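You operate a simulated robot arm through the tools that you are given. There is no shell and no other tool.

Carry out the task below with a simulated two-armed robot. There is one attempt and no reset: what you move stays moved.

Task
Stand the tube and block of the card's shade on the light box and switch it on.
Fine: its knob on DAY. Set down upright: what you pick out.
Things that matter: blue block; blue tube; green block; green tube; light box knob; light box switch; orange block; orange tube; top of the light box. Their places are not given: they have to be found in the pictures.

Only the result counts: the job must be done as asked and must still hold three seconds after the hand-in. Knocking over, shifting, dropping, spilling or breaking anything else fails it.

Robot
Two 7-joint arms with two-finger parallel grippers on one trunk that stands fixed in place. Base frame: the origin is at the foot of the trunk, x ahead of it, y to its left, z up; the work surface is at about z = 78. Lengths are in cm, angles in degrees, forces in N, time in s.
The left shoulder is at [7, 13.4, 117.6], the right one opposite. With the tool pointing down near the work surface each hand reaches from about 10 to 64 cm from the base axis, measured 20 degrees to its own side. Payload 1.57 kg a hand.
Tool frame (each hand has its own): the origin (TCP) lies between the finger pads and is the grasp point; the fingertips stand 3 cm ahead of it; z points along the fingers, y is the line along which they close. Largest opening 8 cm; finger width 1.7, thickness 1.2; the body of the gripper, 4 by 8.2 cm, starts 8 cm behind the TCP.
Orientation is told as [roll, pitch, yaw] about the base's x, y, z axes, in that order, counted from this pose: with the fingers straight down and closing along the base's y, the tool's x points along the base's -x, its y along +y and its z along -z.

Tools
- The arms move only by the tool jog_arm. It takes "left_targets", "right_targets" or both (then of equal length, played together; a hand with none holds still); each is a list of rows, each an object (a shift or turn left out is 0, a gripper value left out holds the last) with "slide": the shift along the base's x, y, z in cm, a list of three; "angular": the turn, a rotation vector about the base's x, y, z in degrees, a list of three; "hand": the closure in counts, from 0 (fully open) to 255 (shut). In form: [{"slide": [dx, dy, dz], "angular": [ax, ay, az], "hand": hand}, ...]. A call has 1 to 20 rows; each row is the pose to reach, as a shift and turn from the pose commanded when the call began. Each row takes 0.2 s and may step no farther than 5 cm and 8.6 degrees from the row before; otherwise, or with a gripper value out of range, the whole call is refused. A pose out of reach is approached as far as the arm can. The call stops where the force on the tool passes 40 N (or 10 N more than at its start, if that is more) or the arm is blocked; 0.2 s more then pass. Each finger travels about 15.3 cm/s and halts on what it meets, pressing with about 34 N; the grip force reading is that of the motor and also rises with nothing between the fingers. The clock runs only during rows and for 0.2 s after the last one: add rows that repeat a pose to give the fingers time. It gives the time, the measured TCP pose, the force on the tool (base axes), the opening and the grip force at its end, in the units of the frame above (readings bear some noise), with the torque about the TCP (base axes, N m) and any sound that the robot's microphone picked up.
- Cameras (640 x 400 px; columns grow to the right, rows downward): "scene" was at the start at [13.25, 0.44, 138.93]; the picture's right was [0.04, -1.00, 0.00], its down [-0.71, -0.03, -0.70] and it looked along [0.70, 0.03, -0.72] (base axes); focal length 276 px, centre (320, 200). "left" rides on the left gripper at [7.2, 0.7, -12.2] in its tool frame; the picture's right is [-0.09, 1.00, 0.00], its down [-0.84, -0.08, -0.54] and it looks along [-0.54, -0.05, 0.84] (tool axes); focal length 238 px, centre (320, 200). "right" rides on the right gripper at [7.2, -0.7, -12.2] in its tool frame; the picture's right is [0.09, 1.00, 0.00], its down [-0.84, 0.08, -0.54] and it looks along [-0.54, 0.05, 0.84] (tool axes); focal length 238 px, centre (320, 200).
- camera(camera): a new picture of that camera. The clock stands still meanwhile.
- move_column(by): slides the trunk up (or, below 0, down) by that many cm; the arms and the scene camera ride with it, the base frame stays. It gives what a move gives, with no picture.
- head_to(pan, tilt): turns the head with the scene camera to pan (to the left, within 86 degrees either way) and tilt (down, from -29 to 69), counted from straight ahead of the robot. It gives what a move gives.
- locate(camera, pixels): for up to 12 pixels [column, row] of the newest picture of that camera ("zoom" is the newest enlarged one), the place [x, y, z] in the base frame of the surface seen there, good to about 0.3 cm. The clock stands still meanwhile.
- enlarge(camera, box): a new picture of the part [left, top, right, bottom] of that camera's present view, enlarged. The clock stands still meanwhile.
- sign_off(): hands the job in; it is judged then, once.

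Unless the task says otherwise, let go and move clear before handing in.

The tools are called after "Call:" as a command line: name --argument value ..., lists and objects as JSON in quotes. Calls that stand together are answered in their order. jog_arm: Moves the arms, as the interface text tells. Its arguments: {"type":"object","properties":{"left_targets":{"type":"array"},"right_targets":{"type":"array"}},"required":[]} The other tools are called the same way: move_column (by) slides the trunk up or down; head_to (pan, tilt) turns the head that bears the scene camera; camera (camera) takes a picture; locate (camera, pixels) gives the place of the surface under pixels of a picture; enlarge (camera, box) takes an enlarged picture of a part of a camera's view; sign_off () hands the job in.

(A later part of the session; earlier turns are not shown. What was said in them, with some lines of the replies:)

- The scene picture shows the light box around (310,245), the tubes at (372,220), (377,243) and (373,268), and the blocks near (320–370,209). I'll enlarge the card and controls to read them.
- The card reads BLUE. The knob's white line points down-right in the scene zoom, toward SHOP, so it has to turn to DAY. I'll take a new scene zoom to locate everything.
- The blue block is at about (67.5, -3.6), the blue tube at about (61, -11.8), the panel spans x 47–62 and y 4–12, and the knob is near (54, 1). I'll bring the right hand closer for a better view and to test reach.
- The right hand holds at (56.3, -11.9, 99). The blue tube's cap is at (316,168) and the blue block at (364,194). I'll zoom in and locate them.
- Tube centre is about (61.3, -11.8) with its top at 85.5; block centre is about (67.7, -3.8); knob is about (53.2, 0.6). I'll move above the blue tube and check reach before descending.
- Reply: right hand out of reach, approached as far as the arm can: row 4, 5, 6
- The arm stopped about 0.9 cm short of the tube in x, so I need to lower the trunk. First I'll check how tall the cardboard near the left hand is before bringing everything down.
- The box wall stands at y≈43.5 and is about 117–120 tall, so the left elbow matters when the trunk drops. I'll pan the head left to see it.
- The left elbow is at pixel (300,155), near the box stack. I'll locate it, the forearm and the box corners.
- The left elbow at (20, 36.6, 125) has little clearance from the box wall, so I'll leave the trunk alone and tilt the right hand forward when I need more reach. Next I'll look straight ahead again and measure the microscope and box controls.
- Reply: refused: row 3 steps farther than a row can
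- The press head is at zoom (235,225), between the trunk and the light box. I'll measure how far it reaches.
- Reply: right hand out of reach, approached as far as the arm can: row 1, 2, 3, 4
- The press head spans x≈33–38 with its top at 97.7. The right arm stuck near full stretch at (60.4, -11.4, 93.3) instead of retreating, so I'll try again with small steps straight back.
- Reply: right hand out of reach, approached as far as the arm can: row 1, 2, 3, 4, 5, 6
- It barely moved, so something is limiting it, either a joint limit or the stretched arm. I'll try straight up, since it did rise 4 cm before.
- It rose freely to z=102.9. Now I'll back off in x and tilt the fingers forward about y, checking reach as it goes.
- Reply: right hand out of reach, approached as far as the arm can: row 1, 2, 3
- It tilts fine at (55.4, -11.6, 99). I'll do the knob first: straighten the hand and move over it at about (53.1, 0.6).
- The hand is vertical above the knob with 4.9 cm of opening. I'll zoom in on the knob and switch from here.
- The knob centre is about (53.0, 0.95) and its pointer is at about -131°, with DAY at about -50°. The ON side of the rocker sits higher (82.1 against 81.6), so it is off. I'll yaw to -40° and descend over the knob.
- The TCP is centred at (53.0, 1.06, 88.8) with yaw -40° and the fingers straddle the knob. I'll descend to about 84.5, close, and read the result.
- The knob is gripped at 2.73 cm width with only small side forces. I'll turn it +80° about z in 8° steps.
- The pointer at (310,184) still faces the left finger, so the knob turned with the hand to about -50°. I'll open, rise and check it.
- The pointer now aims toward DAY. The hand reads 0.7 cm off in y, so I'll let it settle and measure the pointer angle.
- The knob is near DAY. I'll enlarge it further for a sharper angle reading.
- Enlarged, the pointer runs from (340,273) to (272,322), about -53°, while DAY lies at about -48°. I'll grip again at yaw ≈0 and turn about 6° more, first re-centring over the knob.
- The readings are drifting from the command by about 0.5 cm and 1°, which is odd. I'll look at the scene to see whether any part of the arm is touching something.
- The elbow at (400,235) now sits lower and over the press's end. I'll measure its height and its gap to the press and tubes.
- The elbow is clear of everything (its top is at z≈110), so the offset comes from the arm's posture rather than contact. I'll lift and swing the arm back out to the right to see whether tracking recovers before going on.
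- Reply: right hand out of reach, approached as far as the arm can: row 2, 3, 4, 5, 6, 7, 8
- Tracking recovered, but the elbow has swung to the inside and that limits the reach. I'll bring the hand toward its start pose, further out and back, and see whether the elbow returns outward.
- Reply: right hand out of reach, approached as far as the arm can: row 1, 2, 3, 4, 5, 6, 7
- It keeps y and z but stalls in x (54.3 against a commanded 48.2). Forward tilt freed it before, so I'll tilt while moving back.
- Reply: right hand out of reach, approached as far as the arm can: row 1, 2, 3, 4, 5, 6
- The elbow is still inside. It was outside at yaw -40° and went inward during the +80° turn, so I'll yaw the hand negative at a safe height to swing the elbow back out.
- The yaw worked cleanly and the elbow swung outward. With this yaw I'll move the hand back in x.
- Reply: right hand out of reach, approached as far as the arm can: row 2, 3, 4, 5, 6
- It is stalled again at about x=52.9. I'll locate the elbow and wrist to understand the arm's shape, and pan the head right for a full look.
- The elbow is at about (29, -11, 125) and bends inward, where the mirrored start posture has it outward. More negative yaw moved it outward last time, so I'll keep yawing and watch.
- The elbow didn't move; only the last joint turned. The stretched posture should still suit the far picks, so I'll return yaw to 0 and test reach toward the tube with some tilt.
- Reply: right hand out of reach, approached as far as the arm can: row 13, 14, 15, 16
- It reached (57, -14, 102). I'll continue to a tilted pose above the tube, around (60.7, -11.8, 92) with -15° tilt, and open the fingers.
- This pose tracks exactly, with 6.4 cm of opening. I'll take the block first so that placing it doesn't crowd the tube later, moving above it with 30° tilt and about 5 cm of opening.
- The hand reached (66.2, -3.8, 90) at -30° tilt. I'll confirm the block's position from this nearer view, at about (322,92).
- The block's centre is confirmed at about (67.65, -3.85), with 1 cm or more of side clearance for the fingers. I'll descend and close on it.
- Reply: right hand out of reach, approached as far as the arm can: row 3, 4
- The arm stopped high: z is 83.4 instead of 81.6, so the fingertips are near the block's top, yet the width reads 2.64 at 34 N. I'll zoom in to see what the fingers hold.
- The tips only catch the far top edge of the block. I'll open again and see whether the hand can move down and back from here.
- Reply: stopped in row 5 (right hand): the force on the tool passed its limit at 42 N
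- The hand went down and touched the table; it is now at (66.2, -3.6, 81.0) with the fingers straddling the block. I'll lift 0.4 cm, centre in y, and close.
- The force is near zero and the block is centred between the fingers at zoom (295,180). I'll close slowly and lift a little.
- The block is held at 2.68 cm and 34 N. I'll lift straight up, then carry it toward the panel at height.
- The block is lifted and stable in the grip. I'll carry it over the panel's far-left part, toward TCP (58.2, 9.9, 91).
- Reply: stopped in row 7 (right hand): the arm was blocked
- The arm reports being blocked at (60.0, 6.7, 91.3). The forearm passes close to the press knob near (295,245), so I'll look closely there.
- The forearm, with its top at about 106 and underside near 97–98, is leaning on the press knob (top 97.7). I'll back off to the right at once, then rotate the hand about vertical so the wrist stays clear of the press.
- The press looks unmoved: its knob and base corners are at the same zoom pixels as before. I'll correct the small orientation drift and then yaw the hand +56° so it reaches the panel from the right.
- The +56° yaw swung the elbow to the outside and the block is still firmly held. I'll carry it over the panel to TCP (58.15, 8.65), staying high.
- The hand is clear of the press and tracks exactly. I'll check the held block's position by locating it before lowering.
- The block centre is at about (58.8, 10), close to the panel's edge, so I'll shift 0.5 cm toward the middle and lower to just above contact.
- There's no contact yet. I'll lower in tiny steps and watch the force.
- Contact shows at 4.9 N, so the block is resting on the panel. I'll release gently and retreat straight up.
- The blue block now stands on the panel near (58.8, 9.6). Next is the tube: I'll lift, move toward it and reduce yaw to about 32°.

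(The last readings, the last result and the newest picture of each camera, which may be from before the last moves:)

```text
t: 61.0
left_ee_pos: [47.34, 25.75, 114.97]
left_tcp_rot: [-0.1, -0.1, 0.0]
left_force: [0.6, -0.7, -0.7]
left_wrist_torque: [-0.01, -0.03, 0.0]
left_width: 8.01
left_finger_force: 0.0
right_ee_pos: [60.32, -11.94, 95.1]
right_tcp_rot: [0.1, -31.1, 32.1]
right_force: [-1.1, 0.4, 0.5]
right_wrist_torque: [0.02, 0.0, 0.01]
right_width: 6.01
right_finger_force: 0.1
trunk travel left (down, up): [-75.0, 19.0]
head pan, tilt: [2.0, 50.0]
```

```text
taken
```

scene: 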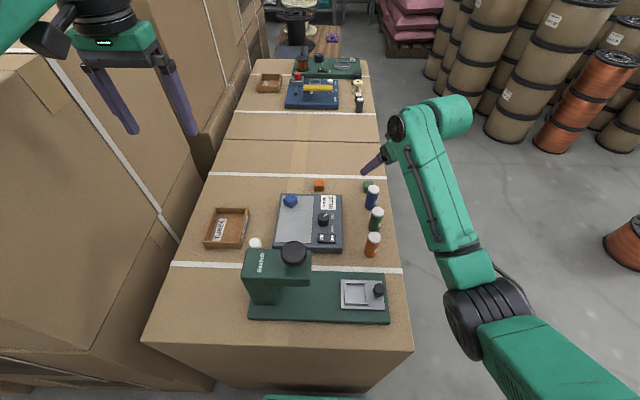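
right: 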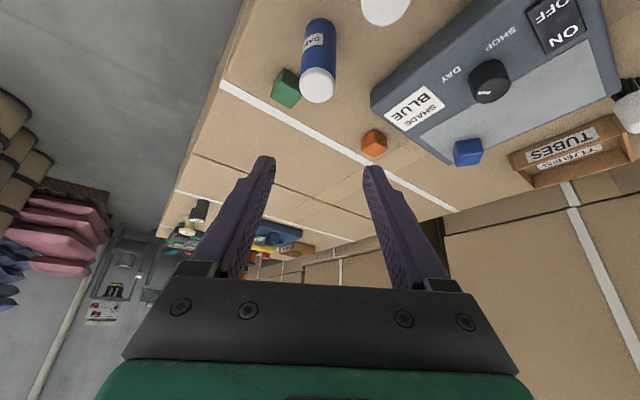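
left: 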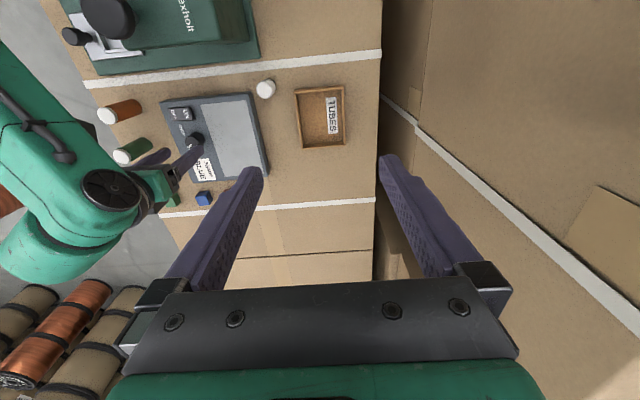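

The hand is near (60.3, -11.9, 95) with the blue tube at (318,60) ahead of it. I'll re-locate the cap, then reduce the tilt to about 21°.

Call:
enlarge --camera "right" --box '[260, 10, 388, 120]'

Call:
locate --camera "right" --pixels '[[318, 88], [303, 86], [333, 84], [318, 70], [318, 100], [319, 30], [306, 45], [333, 45]]'

Call:
jog_arm --right_targets '[{"slide": [0.2, 0, 0], "angular": [-2.6, 4.2, 0]}, {"slide": [0.2, 0, -2], "angular": [-5.3, 8.5, 0]}, {"slide": [0.2, 0, -2], "angular": [-5.3, 8.5, 0]}]'

Call:
camera --camera "right"

```text
3.64 times, centred on (324, 65) of right
```

zoom: 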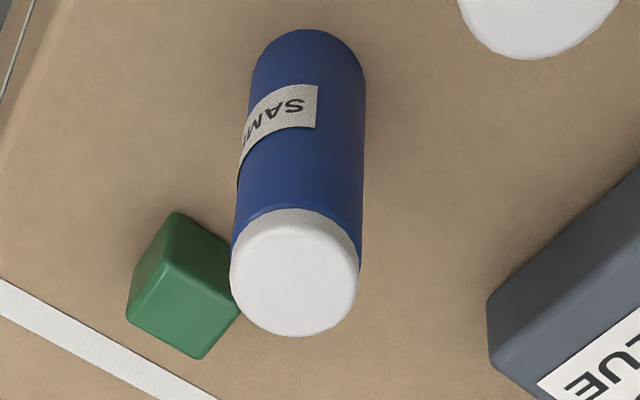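

```text
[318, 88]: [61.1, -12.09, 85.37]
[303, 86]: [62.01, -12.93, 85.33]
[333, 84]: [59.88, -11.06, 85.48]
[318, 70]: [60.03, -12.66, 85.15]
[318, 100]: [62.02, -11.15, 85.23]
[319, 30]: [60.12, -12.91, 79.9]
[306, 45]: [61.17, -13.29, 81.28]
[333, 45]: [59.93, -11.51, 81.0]
```

```text
t: 61.8
left_ee_pos: [47.35, 25.66, 114.98]
left_tcp_rot: [0.0, -0.1, 0.1]
left_force: [-0.1, 0.4, 0.7]
left_wrist_torque: [0.02, 0.02, 0.02]
left_width: 8.01
left_finger_force: 0.0
right_ee_pos: [60.59, -11.98, 93.26]
right_tcp_rot: [0.2, -21.0, 32.3]
right_force: [-0.4, 0.8, 0.4]
right_wrist_torque: [0.02, -0.02, 0.05]
right_width: 5.99
right_finger_force: 0.1
trunk travel left (down, up): [-75.0, 19.0]
head pan, tilt: [2.0, 50.0]
```

```text
taken
```

right: 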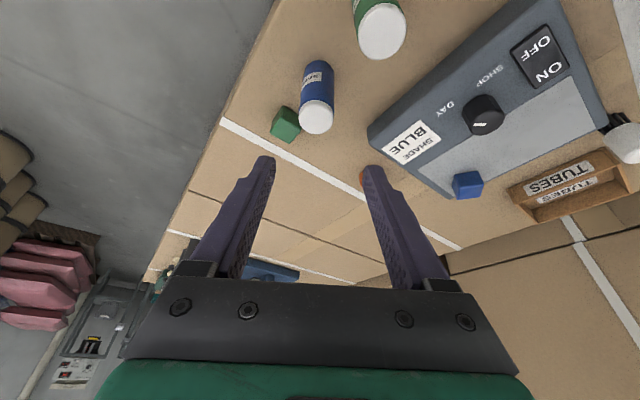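

Tube axis is at about (61.0, -12.0). I'll descend to z≈86.5 first so the tips straddle the cap, then check alignment.

Call:
jog_arm --right_targets '[{"slide": [0.1, -0.2, -3]}, {"slide": [0.1, -0.2, -6]}, {"slide": [0.1, -0.2, -6.7]}, {"slide": [0.1, -0.2, -6.7]}]'

Call:
camera --camera "right"

```text
t: 62.8
left_ee_pos: [47.37, 25.8, 114.97]
left_tcp_rot: [0.0, 0.0, 0.0]
left_force: [0.0, -0.1, 0.6]
left_wrist_torque: [-0.01, 0.0, 0.02]
left_width: 7.99
left_finger_force: 0.0
right_ee_pos: [60.66, -12.19, 86.4]
right_tcp_rot: [0.2, -21.0, 32.2]
right_force: [0.2, -0.3, 0.0]
right_wrist_torque: [-0.03, 0.0, 0.01]
right_width: 6.0
right_finger_force: 0.0
trunk travel left (down, up): [-75.0, 19.0]
head pan, tilt: [2.0, 50.0]
```

```text
taken
```

right: 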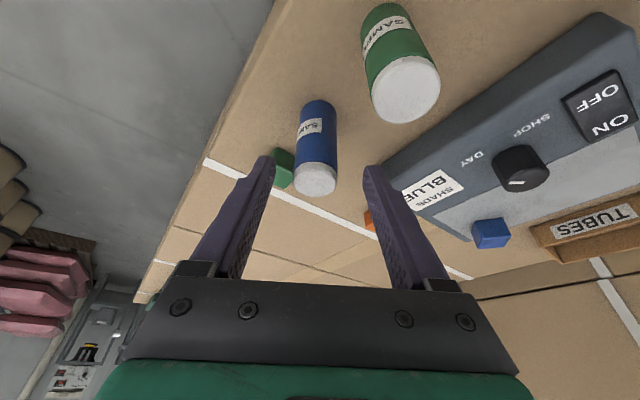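

The tube's cap at (316,180) is centred between the fingertips. I'll descend to z≈82.5 and close.

Call:
jog_arm --right_targets '[{"slide": [0, 0, -1.5]}, {"slide": [0, 0, -3]}, {"slide": [0, 0, -3.9]}, {"slide": [0, 0, -3.9]}, {"slide": [0, 0, -3.9], "hand": 110}, {"slide": [0, 0, -3.9], "hand": 150}, {"slide": [0, 0, -3.9], "hand": 190}, {"slide": [0, 0, -3.9], "hand": 190}]'

Call:
camera --camera "right"

```text
t: 64.6
left_ee_pos: [47.46, 25.72, 114.88]
left_tcp_rot: [0.0, 0.1, 0.0]
left_force: [1.0, 0.5, -0.3]
left_wrist_torque: [0.01, -0.03, -0.02]
left_width: 8.01
left_finger_force: 0.1
right_ee_pos: [60.63, -12.23, 82.5]
right_tcp_rot: [0.3, -21.0, 32.2]
right_force: [-1.4, 0.8, 0.1]
right_wrist_torque: [-0.01, 0.02, 0.0]
right_width: 2.9
right_finger_force: 33.5
trunk travel left (down, up): [-75.0, 19.0]
head pan, tilt: [2.0, 50.0]
```

```text
taken
```

right: 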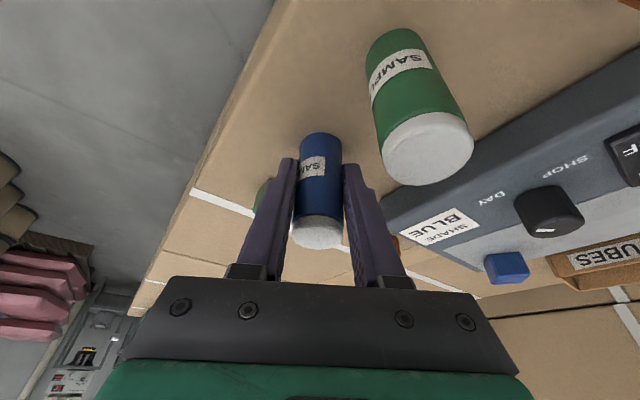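

The tube is gripped at 2.9 cm and 33 N. I'll lift straight up well clear of its neighbours.

Call:
jog_arm --right_targets '[{"slide": [0, 0, 1.5]}, {"slide": [0, 0, 4.5]}, {"slide": [0, 0, 8]}, {"slide": [0, 0, 11]}, {"slide": [0, 0, 13]}, {"slide": [0, 0, 13]}]'

Call:
camera --camera "right"

```text
t: 66.0
left_ee_pos: [47.42, 25.6, 114.97]
left_tcp_rot: [0.0, 0.1, 0.1]
left_force: [0.1, -0.5, -0.1]
left_wrist_torque: [-0.01, 0.02, 0.0]
left_width: 7.97
left_finger_force: 0.0
right_ee_pos: [60.72, -12.16, 95.52]
right_tcp_rot: [0.2, -20.9, 32.2]
right_force: [0.9, 0.1, -0.8]
right_wrist_torque: [-0.03, -0.01, -0.01]
right_width: 2.9
right_finger_force: 34.2
trunk travel left (down, up): [-75.0, 19.0]
head pan, tilt: [2.0, 50.0]
```

```text
taken
```

right: 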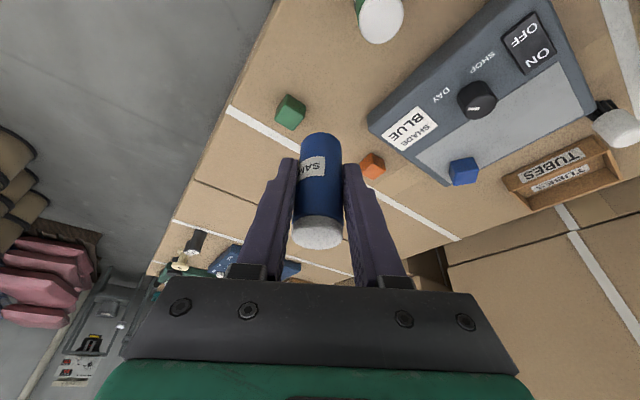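

The tube is held upright and hasn't slipped. I'll carry it to the panel, yawing back to about 56° on the way, toward TCP (55.3, 5.7, 93).

Call:
jog_arm --right_targets '[{"slide": [0, 3, 0], "angular": [0, 0, 6]}, {"slide": [-1, 6.5, 0], "angular": [0, 0, 12]}, {"slide": [-2, 10, 0], "angular": [0, 0, 18]}, {"slide": [-3, 13, 0], "angular": [0, 0, 24]}, {"slide": [-4.2, 16, -1], "angular": [0, 0, 24]}, {"slide": [-5.4, 17.9, -2.5], "angular": [0, 0, 24]}, {"slide": [-5.4, 17.9, -2.5], "angular": [0, 0, 24]}]'

Call:
camera --camera "right"

Call:
camera --camera "scene"

```text
t: 67.6
left_ee_pos: [47.4, 25.74, 114.92]
left_tcp_rot: [0.0, 0.1, 0.1]
left_force: [0.4, -0.3, 0.2]
left_wrist_torque: [-0.02, 0.01, -0.02]
left_width: 8.0
left_finger_force: 0.0
right_ee_pos: [55.29, 5.79, 92.92]
right_tcp_rot: [0.2, -21.0, 56.1]
right_force: [0.3, 0.4, -1.8]
right_wrist_torque: [0.01, -0.03, -0.03]
right_width: 2.88
right_finger_force: 34.0
trunk travel left (down, up): [-75.0, 19.0]
head pan, tilt: [2.0, 50.0]
```

```text
taken
```

right: 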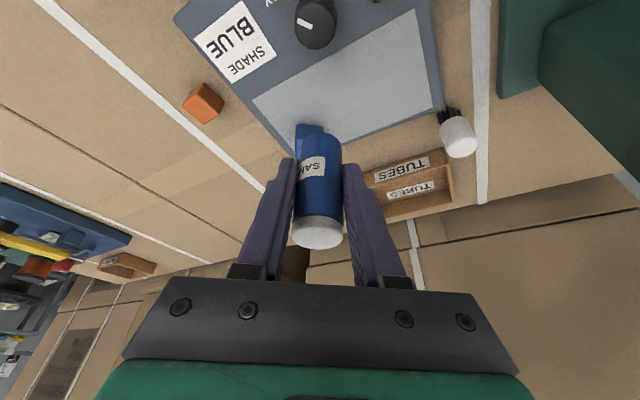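

```text
taken
```

scene: 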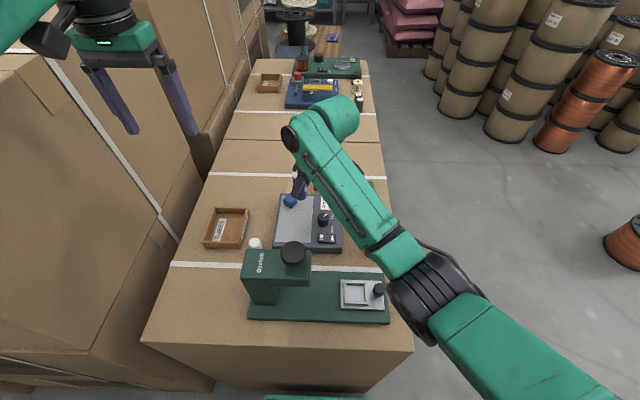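

Everything tracks. Before lowering I'll confirm the standing block's position relative to where the tube will land.

Call:
locate --camera "right" --pixels '[[305, 128], [298, 140], [320, 150], [335, 165], [320, 238]]'

Call:
enlarge --camera "scene" --box '[260, 160, 360, 260]'

Call:
locate --camera "zoom" --pixels '[[235, 160], [220, 175], [250, 175], [237, 185]]'

```text
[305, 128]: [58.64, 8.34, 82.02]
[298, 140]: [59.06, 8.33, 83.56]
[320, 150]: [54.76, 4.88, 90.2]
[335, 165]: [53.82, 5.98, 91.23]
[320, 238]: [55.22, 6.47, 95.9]
```

```text
4.00 times, centred on (310, 210) of scene
```

zoom: 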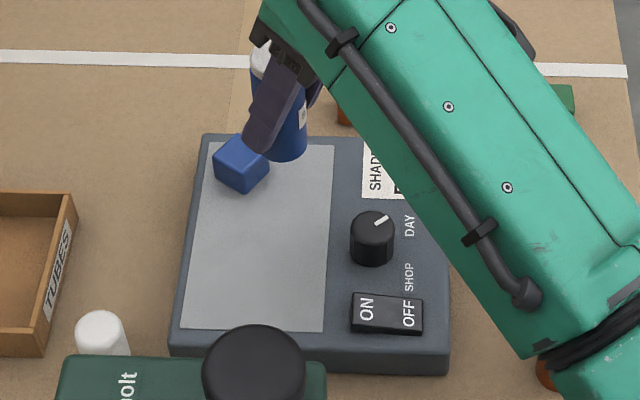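

```text
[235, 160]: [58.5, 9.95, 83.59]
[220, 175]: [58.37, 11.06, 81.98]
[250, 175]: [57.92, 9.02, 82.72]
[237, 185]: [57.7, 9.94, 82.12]
```

The block is at about (58.8, 9.7) and the tube will land near (55.5, 6.2), roughly 1.5 cm clear of it. I'll lower to just above the panel.

Call:
jog_arm --right_targets '[{"slide": [0, 0, -2.5]}, {"slide": [0, 0, -5]}, {"slide": [0, 0, -6.5]}, {"slide": [0, 0, -7.1]}, {"slide": [0, 0, -7.1]}]'

Call:
jog_arm --right_targets '[{"slide": [0, 0, -0.08]}, {"slide": [0, 0, -0.15]}, {"slide": [0, 0, -0.15]}]'

```text
t: 68.8
left_ee_pos: [47.38, 25.62, 114.91]
left_tcp_rot: [0.0, 0.2, -0.1]
left_force: [0.4, -0.1, -0.7]
left_wrist_torque: [0.01, -0.02, 0.0]
left_width: 8.01
left_finger_force: 0.1
right_ee_pos: [55.38, 5.68, 85.89]
right_tcp_rot: [0.2, -21.0, 56.2]
right_force: [0.1, -0.5, -0.4]
right_wrist_torque: [0.02, -0.01, 0.03]
right_width: 2.89
right_finger_force: 33.9
trunk travel left (down, up): [-75.0, 19.0]
head pan, tilt: [2.0, 50.0]
```

```text
t: 69.6
left_ee_pos: [47.51, 25.67, 114.91]
left_tcp_rot: [0.0, 0.1, 0.1]
left_force: [-1.0, -0.3, -0.1]
left_wrist_torque: [0.01, 0.01, 0.0]
left_width: 8.01
left_finger_force: 0.0
right_ee_pos: [55.29, 5.8, 85.8]
right_tcp_rot: [0.3, -21.0, 56.1]
right_force: [-0.3, -0.3, -1.6]
right_wrist_torque: [0.01, 0.02, 0.01]
right_width: 2.87
right_finger_force: 33.7
trunk travel left (down, up): [-75.0, 19.0]
head pan, tilt: [2.0, 50.0]
```

There's no contact yet at z=85.8, and I expect it near 85.6. I'll keep going in tiny steps.

Call:
jog_arm --right_targets '[{"slide": [0, 0, -0.08]}, {"slide": [0, 0, -0.15]}, {"slide": [0, 0, -0.15]}]'

```text
t: 70.4
left_ee_pos: [47.41, 25.65, 114.98]
left_tcp_rot: [0.0, 0.0, 0.0]
left_force: [0.5, -0.2, 0.3]
left_wrist_torque: [0.02, 0.0, 0.0]
left_width: 8.01
left_finger_force: 0.0
right_ee_pos: [55.23, 5.85, 85.51]
right_tcp_rot: [0.1, -21.0, 56.2]
right_force: [0.3, 0.2, 1.7]
right_wrist_torque: [-0.05, -0.04, 0.03]
right_width: 2.89
right_finger_force: 33.8
trunk travel left (down, up): [-75.0, 19.0]
head pan, tilt: [2.0, 50.0]
```

Call:
jog_arm --right_targets '[{"slide": [0, 0, -0.06]}, {"slide": [0, 0, -0.06]}]'

Call:
camera --camera "right"

```text
t: 71.0
left_ee_pos: [47.41, 25.71, 114.93]
left_tcp_rot: [-0.1, -0.1, 0.0]
left_force: [0.8, 0.2, 0.2]
left_wrist_torque: [0.0, 0.0, -0.02]
left_width: 8.0
left_finger_force: 0.0
right_ee_pos: [55.33, 5.7, 85.58]
right_tcp_rot: [0.1, -21.1, 56.2]
right_force: [2.1, 0.2, 4.5]
right_wrist_torque: [-0.03, -0.13, 0.0]
right_width: 2.9
right_finger_force: 34.3
trunk travel left (down, up): [-75.0, 19.0]
head pan, tilt: [2.0, 50.0]
```

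```text
taken
```

right: 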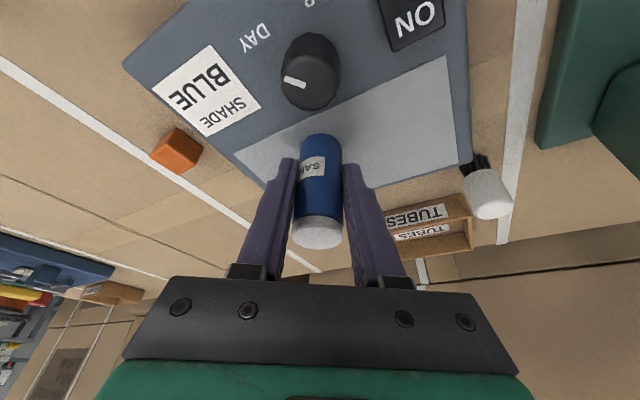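

Contact reads 4.5 N, so the tube is standing. I'll release slowly and back out straight up.

Call:
jog_arm --right_targets '[{"hand": 130}, {"hand": 100}, {"hand": 80}, {"hand": 80}, {"slide": [0, 0, 2]}, {"slide": [-0.2, -0.4, 6]}, {"slide": [-0.4, -0.8, 10]}, {"slide": [-0.4, -0.8, 10]}]'

Call:
camera --camera "right"

Call:
enlarge --camera "scene" --box '[260, 160, 360, 260]'

```text
t: 72.8
left_ee_pos: [47.38, 25.69, 115.06]
left_tcp_rot: [0.0, 0.1, 0.0]
left_force: [-0.3, -0.5, 0.3]
left_wrist_torque: [0.01, 0.0, -0.01]
left_width: 8.02
left_finger_force: 0.0
right_ee_pos: [54.98, 4.75, 95.66]
right_tcp_rot: [0.2, -21.0, 56.1]
right_force: [0.1, 0.6, 0.5]
right_wrist_torque: [0.03, -0.03, -0.02]
right_width: 5.46
right_finger_force: 0.1
trunk travel left (down, up): [-75.0, 19.0]
head pan, tilt: [2.0, 50.0]
```

```text
taken
```

right: 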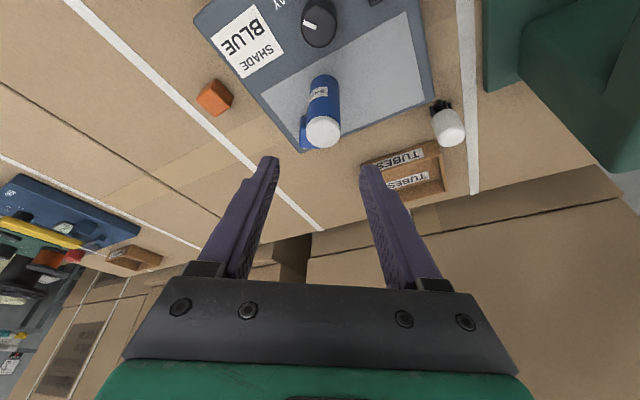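

```text
4.00 times, centred on (310, 210) of scene
```

zoom: 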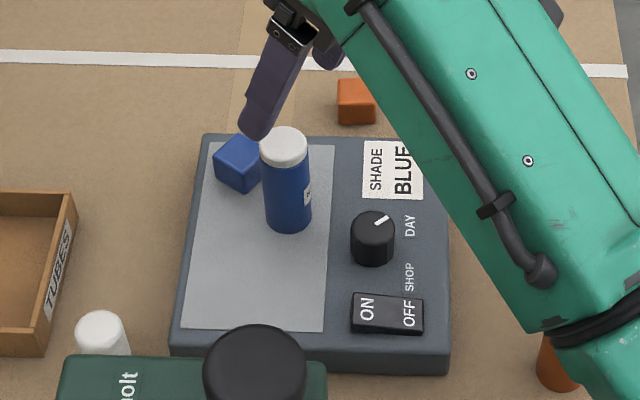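

The tube and block both stand on the panel. Now I'll enlarge the knob from the scene camera to judge its pointer.

Call:
enlarge --camera "scene" --box '[306, 200, 346, 225]'

Call:
locate --camera "zoom" --pixels '[[320, 200], [200, 200], [440, 200], [320, 150], [320, 300]]'

```text
16.00 times, centred on (326, 212) of scene
```

zoom: 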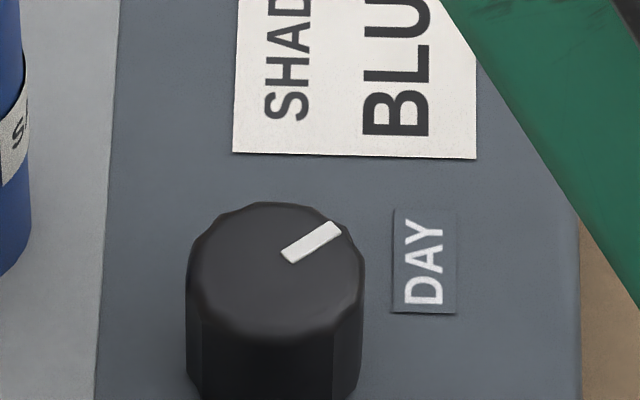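

```text
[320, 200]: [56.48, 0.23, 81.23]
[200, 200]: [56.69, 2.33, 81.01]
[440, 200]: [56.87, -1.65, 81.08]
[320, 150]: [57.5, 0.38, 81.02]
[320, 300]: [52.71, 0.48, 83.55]
```

The pointer tip sits about 49.5° from the reference and DAY about 48.7°, so the knob is on DAY. Next is the switch: I'll close the fingers and move over the ON side near (48.1, 1.3), staying high.

Call:
jog_arm --right_targets '[{"slide": [-1.5, -0.8, 0.5], "hand": 150}, {"slide": [-3, -1.6, 1], "hand": 255}, {"slide": [-4.5, -2.4, 1], "hand": 255}, {"slide": [-6, -3.2, 1], "hand": 255}, {"slide": [-7.1, -3.75, 0], "hand": 255}, {"slide": [-7.1, -3.75, 0], "hand": 255}]'

Call:
camera --camera "scene"

Call:
camera --camera "right"

```text
t: 74.2
left_ee_pos: [47.55, 25.69, 114.99]
left_tcp_rot: [-0.1, 0.1, 0.0]
left_force: [-0.8, -0.3, 0.1]
left_wrist_torque: [0.01, -0.04, -0.01]
left_width: 7.99
left_finger_force: 0.0
right_ee_pos: [47.89, 1.2, 95.61]
right_tcp_rot: [0.2, -20.9, 56.1]
right_force: [-0.7, -0.7, -0.1]
right_wrist_torque: [0.02, -0.01, -0.02]
right_width: 0.0
right_finger_force: 21.4
trunk travel left (down, up): [-75.0, 19.0]
head pan, tilt: [2.0, 50.0]
```

```text
taken
```

scene: 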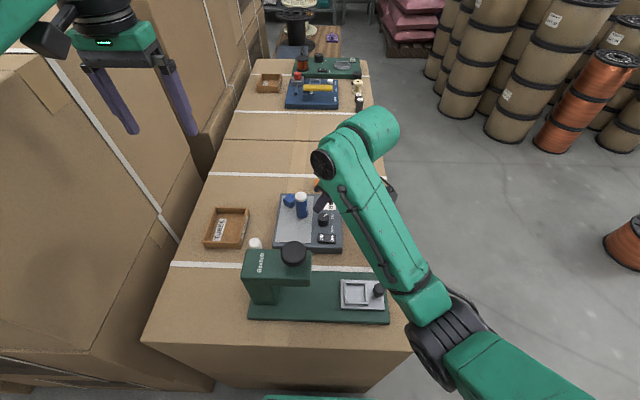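

```text
taken
```

right: 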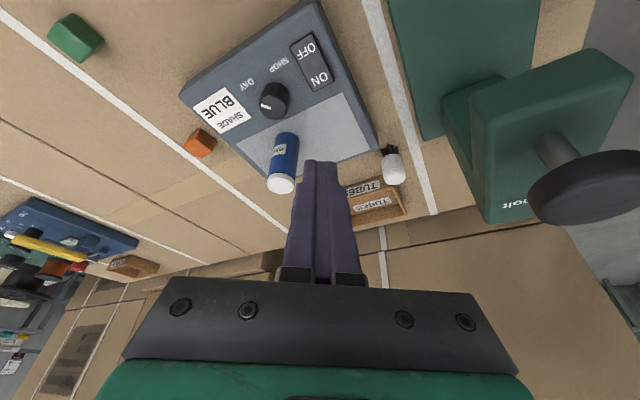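

The hand is in place with the fingers shut and clear of the tube and press. I'll descend to just above the rocker and take a look.

Call:
jog_arm --right_targets '[{"slide": [0, 0, -3]}, {"slide": [0, 0, -6]}, {"slide": [0, 0, -8.5]}, {"slide": [0, 0, -9.6]}, {"slide": [0, 0, -9.6]}]'

Call:
camera --camera "right"

Call:
enlarge --camera "scene" --box '[250, 160, 370, 280]'

```text
t: 75.4
left_ee_pos: [47.49, 25.73, 114.99]
left_tcp_rot: [0.0, -0.1, 0.0]
left_force: [0.1, 0.2, 0.1]
left_wrist_torque: [0.05, -0.03, 0.02]
left_width: 8.01
left_finger_force: 0.1
right_ee_pos: [47.75, 1.16, 85.82]
right_tcp_rot: [0.1, -21.0, 56.2]
right_force: [1.1, 0.0, -0.6]
right_wrist_torque: [0.02, 0.01, -0.03]
right_width: 0.0
right_finger_force: 21.1
trunk travel left (down, up): [-75.0, 19.0]
head pan, tilt: [2.0, 50.0]
```

```text
taken
```

right: 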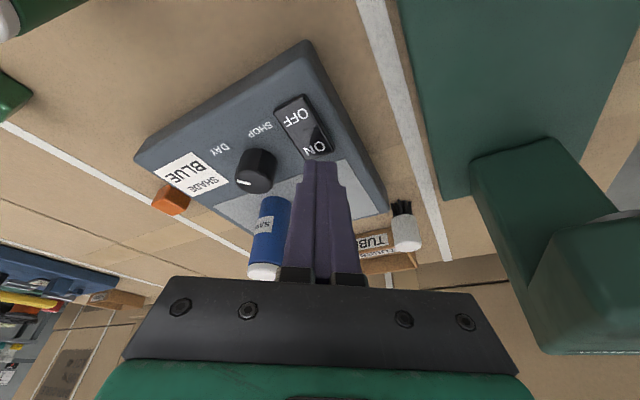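

```text
3.33 times, centred on (310, 220) of scene
```

zoom: 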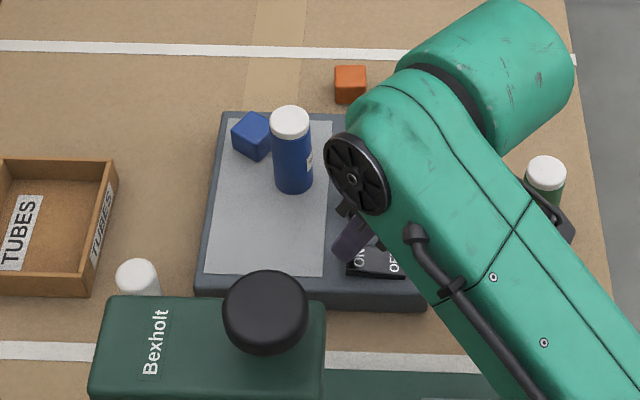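

Call:
enlarge --camera "right" --box '[262, 80, 390, 180]'

Call:
locate --camera "zoom" --pixels '[[300, 310], [255, 310], [350, 260], [320, 325], [300, 190], [285, 340]]'

```text
4.00 times, centred on (326, 130) of right
```

zoom: 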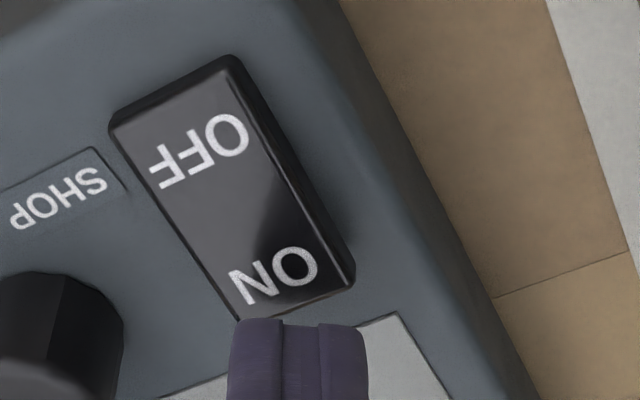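

```text
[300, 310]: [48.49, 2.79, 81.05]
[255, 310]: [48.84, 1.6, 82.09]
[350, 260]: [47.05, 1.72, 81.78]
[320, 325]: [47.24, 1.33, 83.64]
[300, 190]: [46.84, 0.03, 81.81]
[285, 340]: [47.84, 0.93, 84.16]
```

The fingertip edge sits above the ON letters at about (47.9, 1.4) and z≈82.7. I'll press down in small steps and listen for a click.

Call:
jog_arm --right_targets '[{"slide": [0.1, -0.15, -0.3]}, {"slide": [0.1, -0.15, -0.6]}, {"slide": [0.1, -0.15, -0.8]}, {"slide": [0.1, -0.15, -1.0]}, {"slide": [0.1, -0.15, -1.0]}]'

```text
t: 76.6
left_ee_pos: [47.45, 25.61, 114.97]
left_tcp_rot: [0.0, 0.0, 0.0]
left_force: [-1.2, -0.8, 0.2]
left_wrist_torque: [-0.02, -0.02, 0.0]
left_width: 8.0
left_finger_force: 0.1
right_ee_pos: [47.87, 1.01, 84.88]
right_tcp_rot: [0.2, -21.1, 56.1]
right_force: [-0.6, -0.7, -0.4]
right_wrist_torque: [0.0, 0.02, -0.04]
right_width: 0.0
right_finger_force: 21.5
trunk travel left (down, up): [-75.0, 19.0]
head pan, tilt: [2.0, 50.0]
```

No contact yet at z=84.9. I'll keep pressing in small steps.

Call:
jog_arm --right_targets '[{"slide": [0, 0, -0.15]}, {"slide": [0, 0, -0.3]}, {"slide": [0, 0, -0.45]}, {"slide": [0, 0, -0.45]}]'

Call:
enlarge --camera "right" --box '[240, 70, 400, 180]'

```text
t: 77.6
left_ee_pos: [47.22, 25.64, 115.07]
left_tcp_rot: [0.1, -0.1, -0.1]
left_force: [0.9, 0.6, 0.2]
left_wrist_torque: [0.03, 0.02, 0.0]
left_width: 8.0
left_finger_force: 0.1
right_ee_pos: [47.85, 1.05, 84.85]
right_tcp_rot: [-0.2, -21.3, 56.3]
right_force: [3.3, -1.9, 16.8]
right_wrist_torque: [-0.07, -0.21, 0.01]
right_width: 0.0
right_finger_force: 21.2
trunk travel left (down, up): [-75.0, 19.0]
head pan, tilt: [2.0, 50.0]
```

```text
3.64 times, centred on (320, 125) of right
```

zoom: 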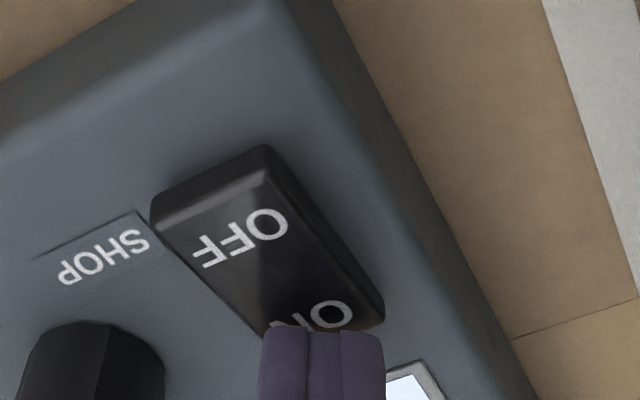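

The rocker's OFF end is now raised, the panel at zoom (405,385) glows white, and the force is 17 N. The box is on, so I'll lift off and verify.

Call:
jog_arm --right_targets '[{"slide": [0, 0, 1]}, {"slide": [0, 0, 4]}, {"slide": [0, 0, 8]}, {"slide": [0, 0, 12]}, {"slide": [1, -4, 13]}, {"slide": [2, -8, 14]}, {"slide": [3, -12, 15]}, {"slide": [4, -16, 16]}, {"slide": [4, -20, 16]}, {"slide": [4, -20, 16]}]'

Call:
camera --camera "scene"

Call:
enlarge --camera "scene" --box '[230, 160, 410, 290]'

```text
t: 79.8
left_ee_pos: [47.37, 25.86, 114.86]
left_tcp_rot: [-0.1, 0.0, 0.0]
left_force: [-0.7, -0.1, 0.2]
left_wrist_torque: [0.0, 0.01, 0.02]
left_width: 7.99
left_finger_force: 0.0
right_ee_pos: [52.0, -19.04, 100.57]
right_tcp_rot: [-0.1, -20.9, 56.2]
right_force: [-0.1, 0.4, 0.8]
right_wrist_torque: [0.01, -0.01, -0.01]
right_width: 0.02
right_finger_force: 20.7
trunk travel left (down, up): [-75.0, 19.0]
head pan, tilt: [2.0, 50.0]
```

```text
taken
```

scene: 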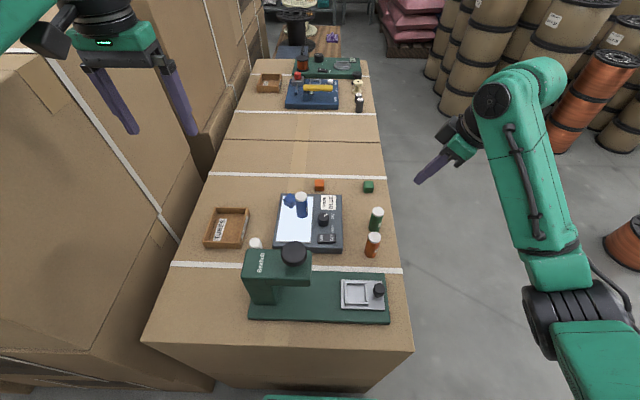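

```text
3.08 times, centred on (320, 225) of scene
```

zoom: 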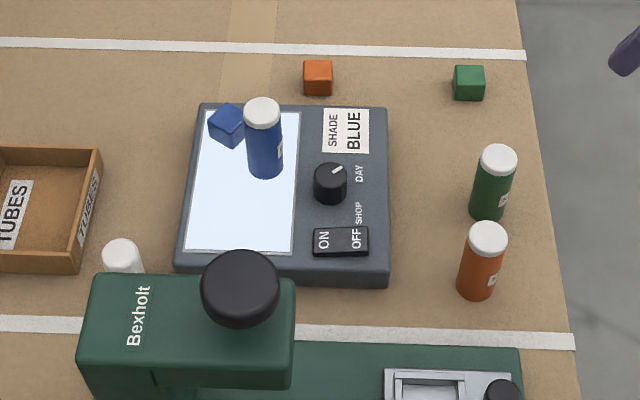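

The panel is lit, the knob points at DAY, and the blue tube and block stand on it. I'll check that the other objects haven't shifted and that the block sits flat.

Call:
locate --camera "zoom" --pixels '[[318, 68], [469, 74], [499, 158], [487, 235], [240, 275], [122, 250], [228, 118], [262, 108], [262, 170], [200, 108], [385, 112], [385, 265]]'

Call:
enlarge --camera "scene" --box '[275, 180, 347, 225]'

Call:
enlarge --camera "left" --box '[90, 60, 290, 220]'

```text
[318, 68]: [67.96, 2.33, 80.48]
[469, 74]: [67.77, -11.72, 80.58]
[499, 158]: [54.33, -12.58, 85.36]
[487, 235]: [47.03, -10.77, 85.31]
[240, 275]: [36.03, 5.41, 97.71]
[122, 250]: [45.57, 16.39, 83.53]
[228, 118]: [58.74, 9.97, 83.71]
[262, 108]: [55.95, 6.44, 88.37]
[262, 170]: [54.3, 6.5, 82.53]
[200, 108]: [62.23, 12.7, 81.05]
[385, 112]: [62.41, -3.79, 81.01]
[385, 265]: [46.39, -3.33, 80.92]
```

```text
8.89 times, centred on (311, 202) of scene
```

zoom: 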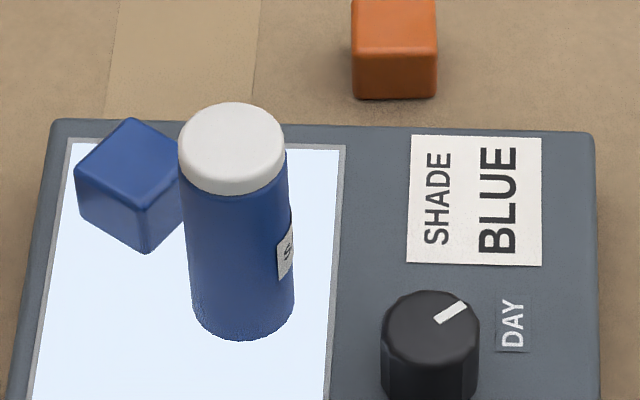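

```text
2.50 times, centred on (190, 140) of left
```

zoom: 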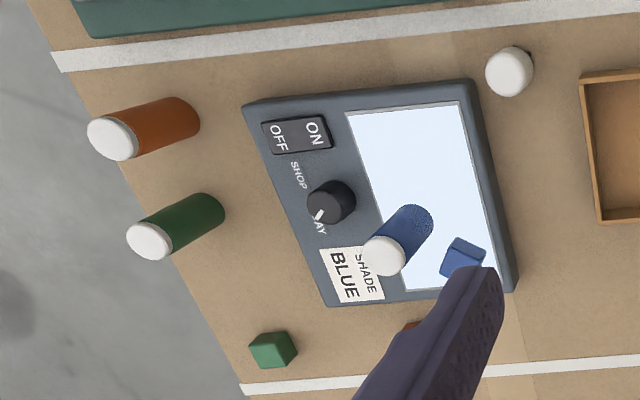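

The located points of the other objects match their earlier places to within about 0.3–0.6 cm, and the press and light box are where they were. The blue tube and block stand flat on the lit panel, the knob is on DAY, and both hands are clear, so I'm handing in.

Call:
sign_off

```text
The job is handed in.
```

The job is handed in. The blue tube and blue block stand upright on the lit panel of the light box, with the knob on DAY and the switch on.

- **Card:** it reads BLUE.
- **Knob:** I turned it about 80° from SHOP. Its pointer lines up with DAY to within a couple of degrees.
- **Switch:** I pressed the ON side. The OFF end rose and the panel lit up.
- **Contact with the press:** while I carried the block, the right forearm leaned on the press knob and the arm stopped there. I backed off and came in from the right instead. The press was in the same place in later pictures.
- **Block grip:** my first grip caught only the block's top edge, and a fingertip then touched the table, so I gripped it again before lifting.
- **Other objects:** the orange and green blocks and tubes, the white bottle and the light box itself all measured where they were at the start, within a few millimetres. Both hands were clear when I handed in.
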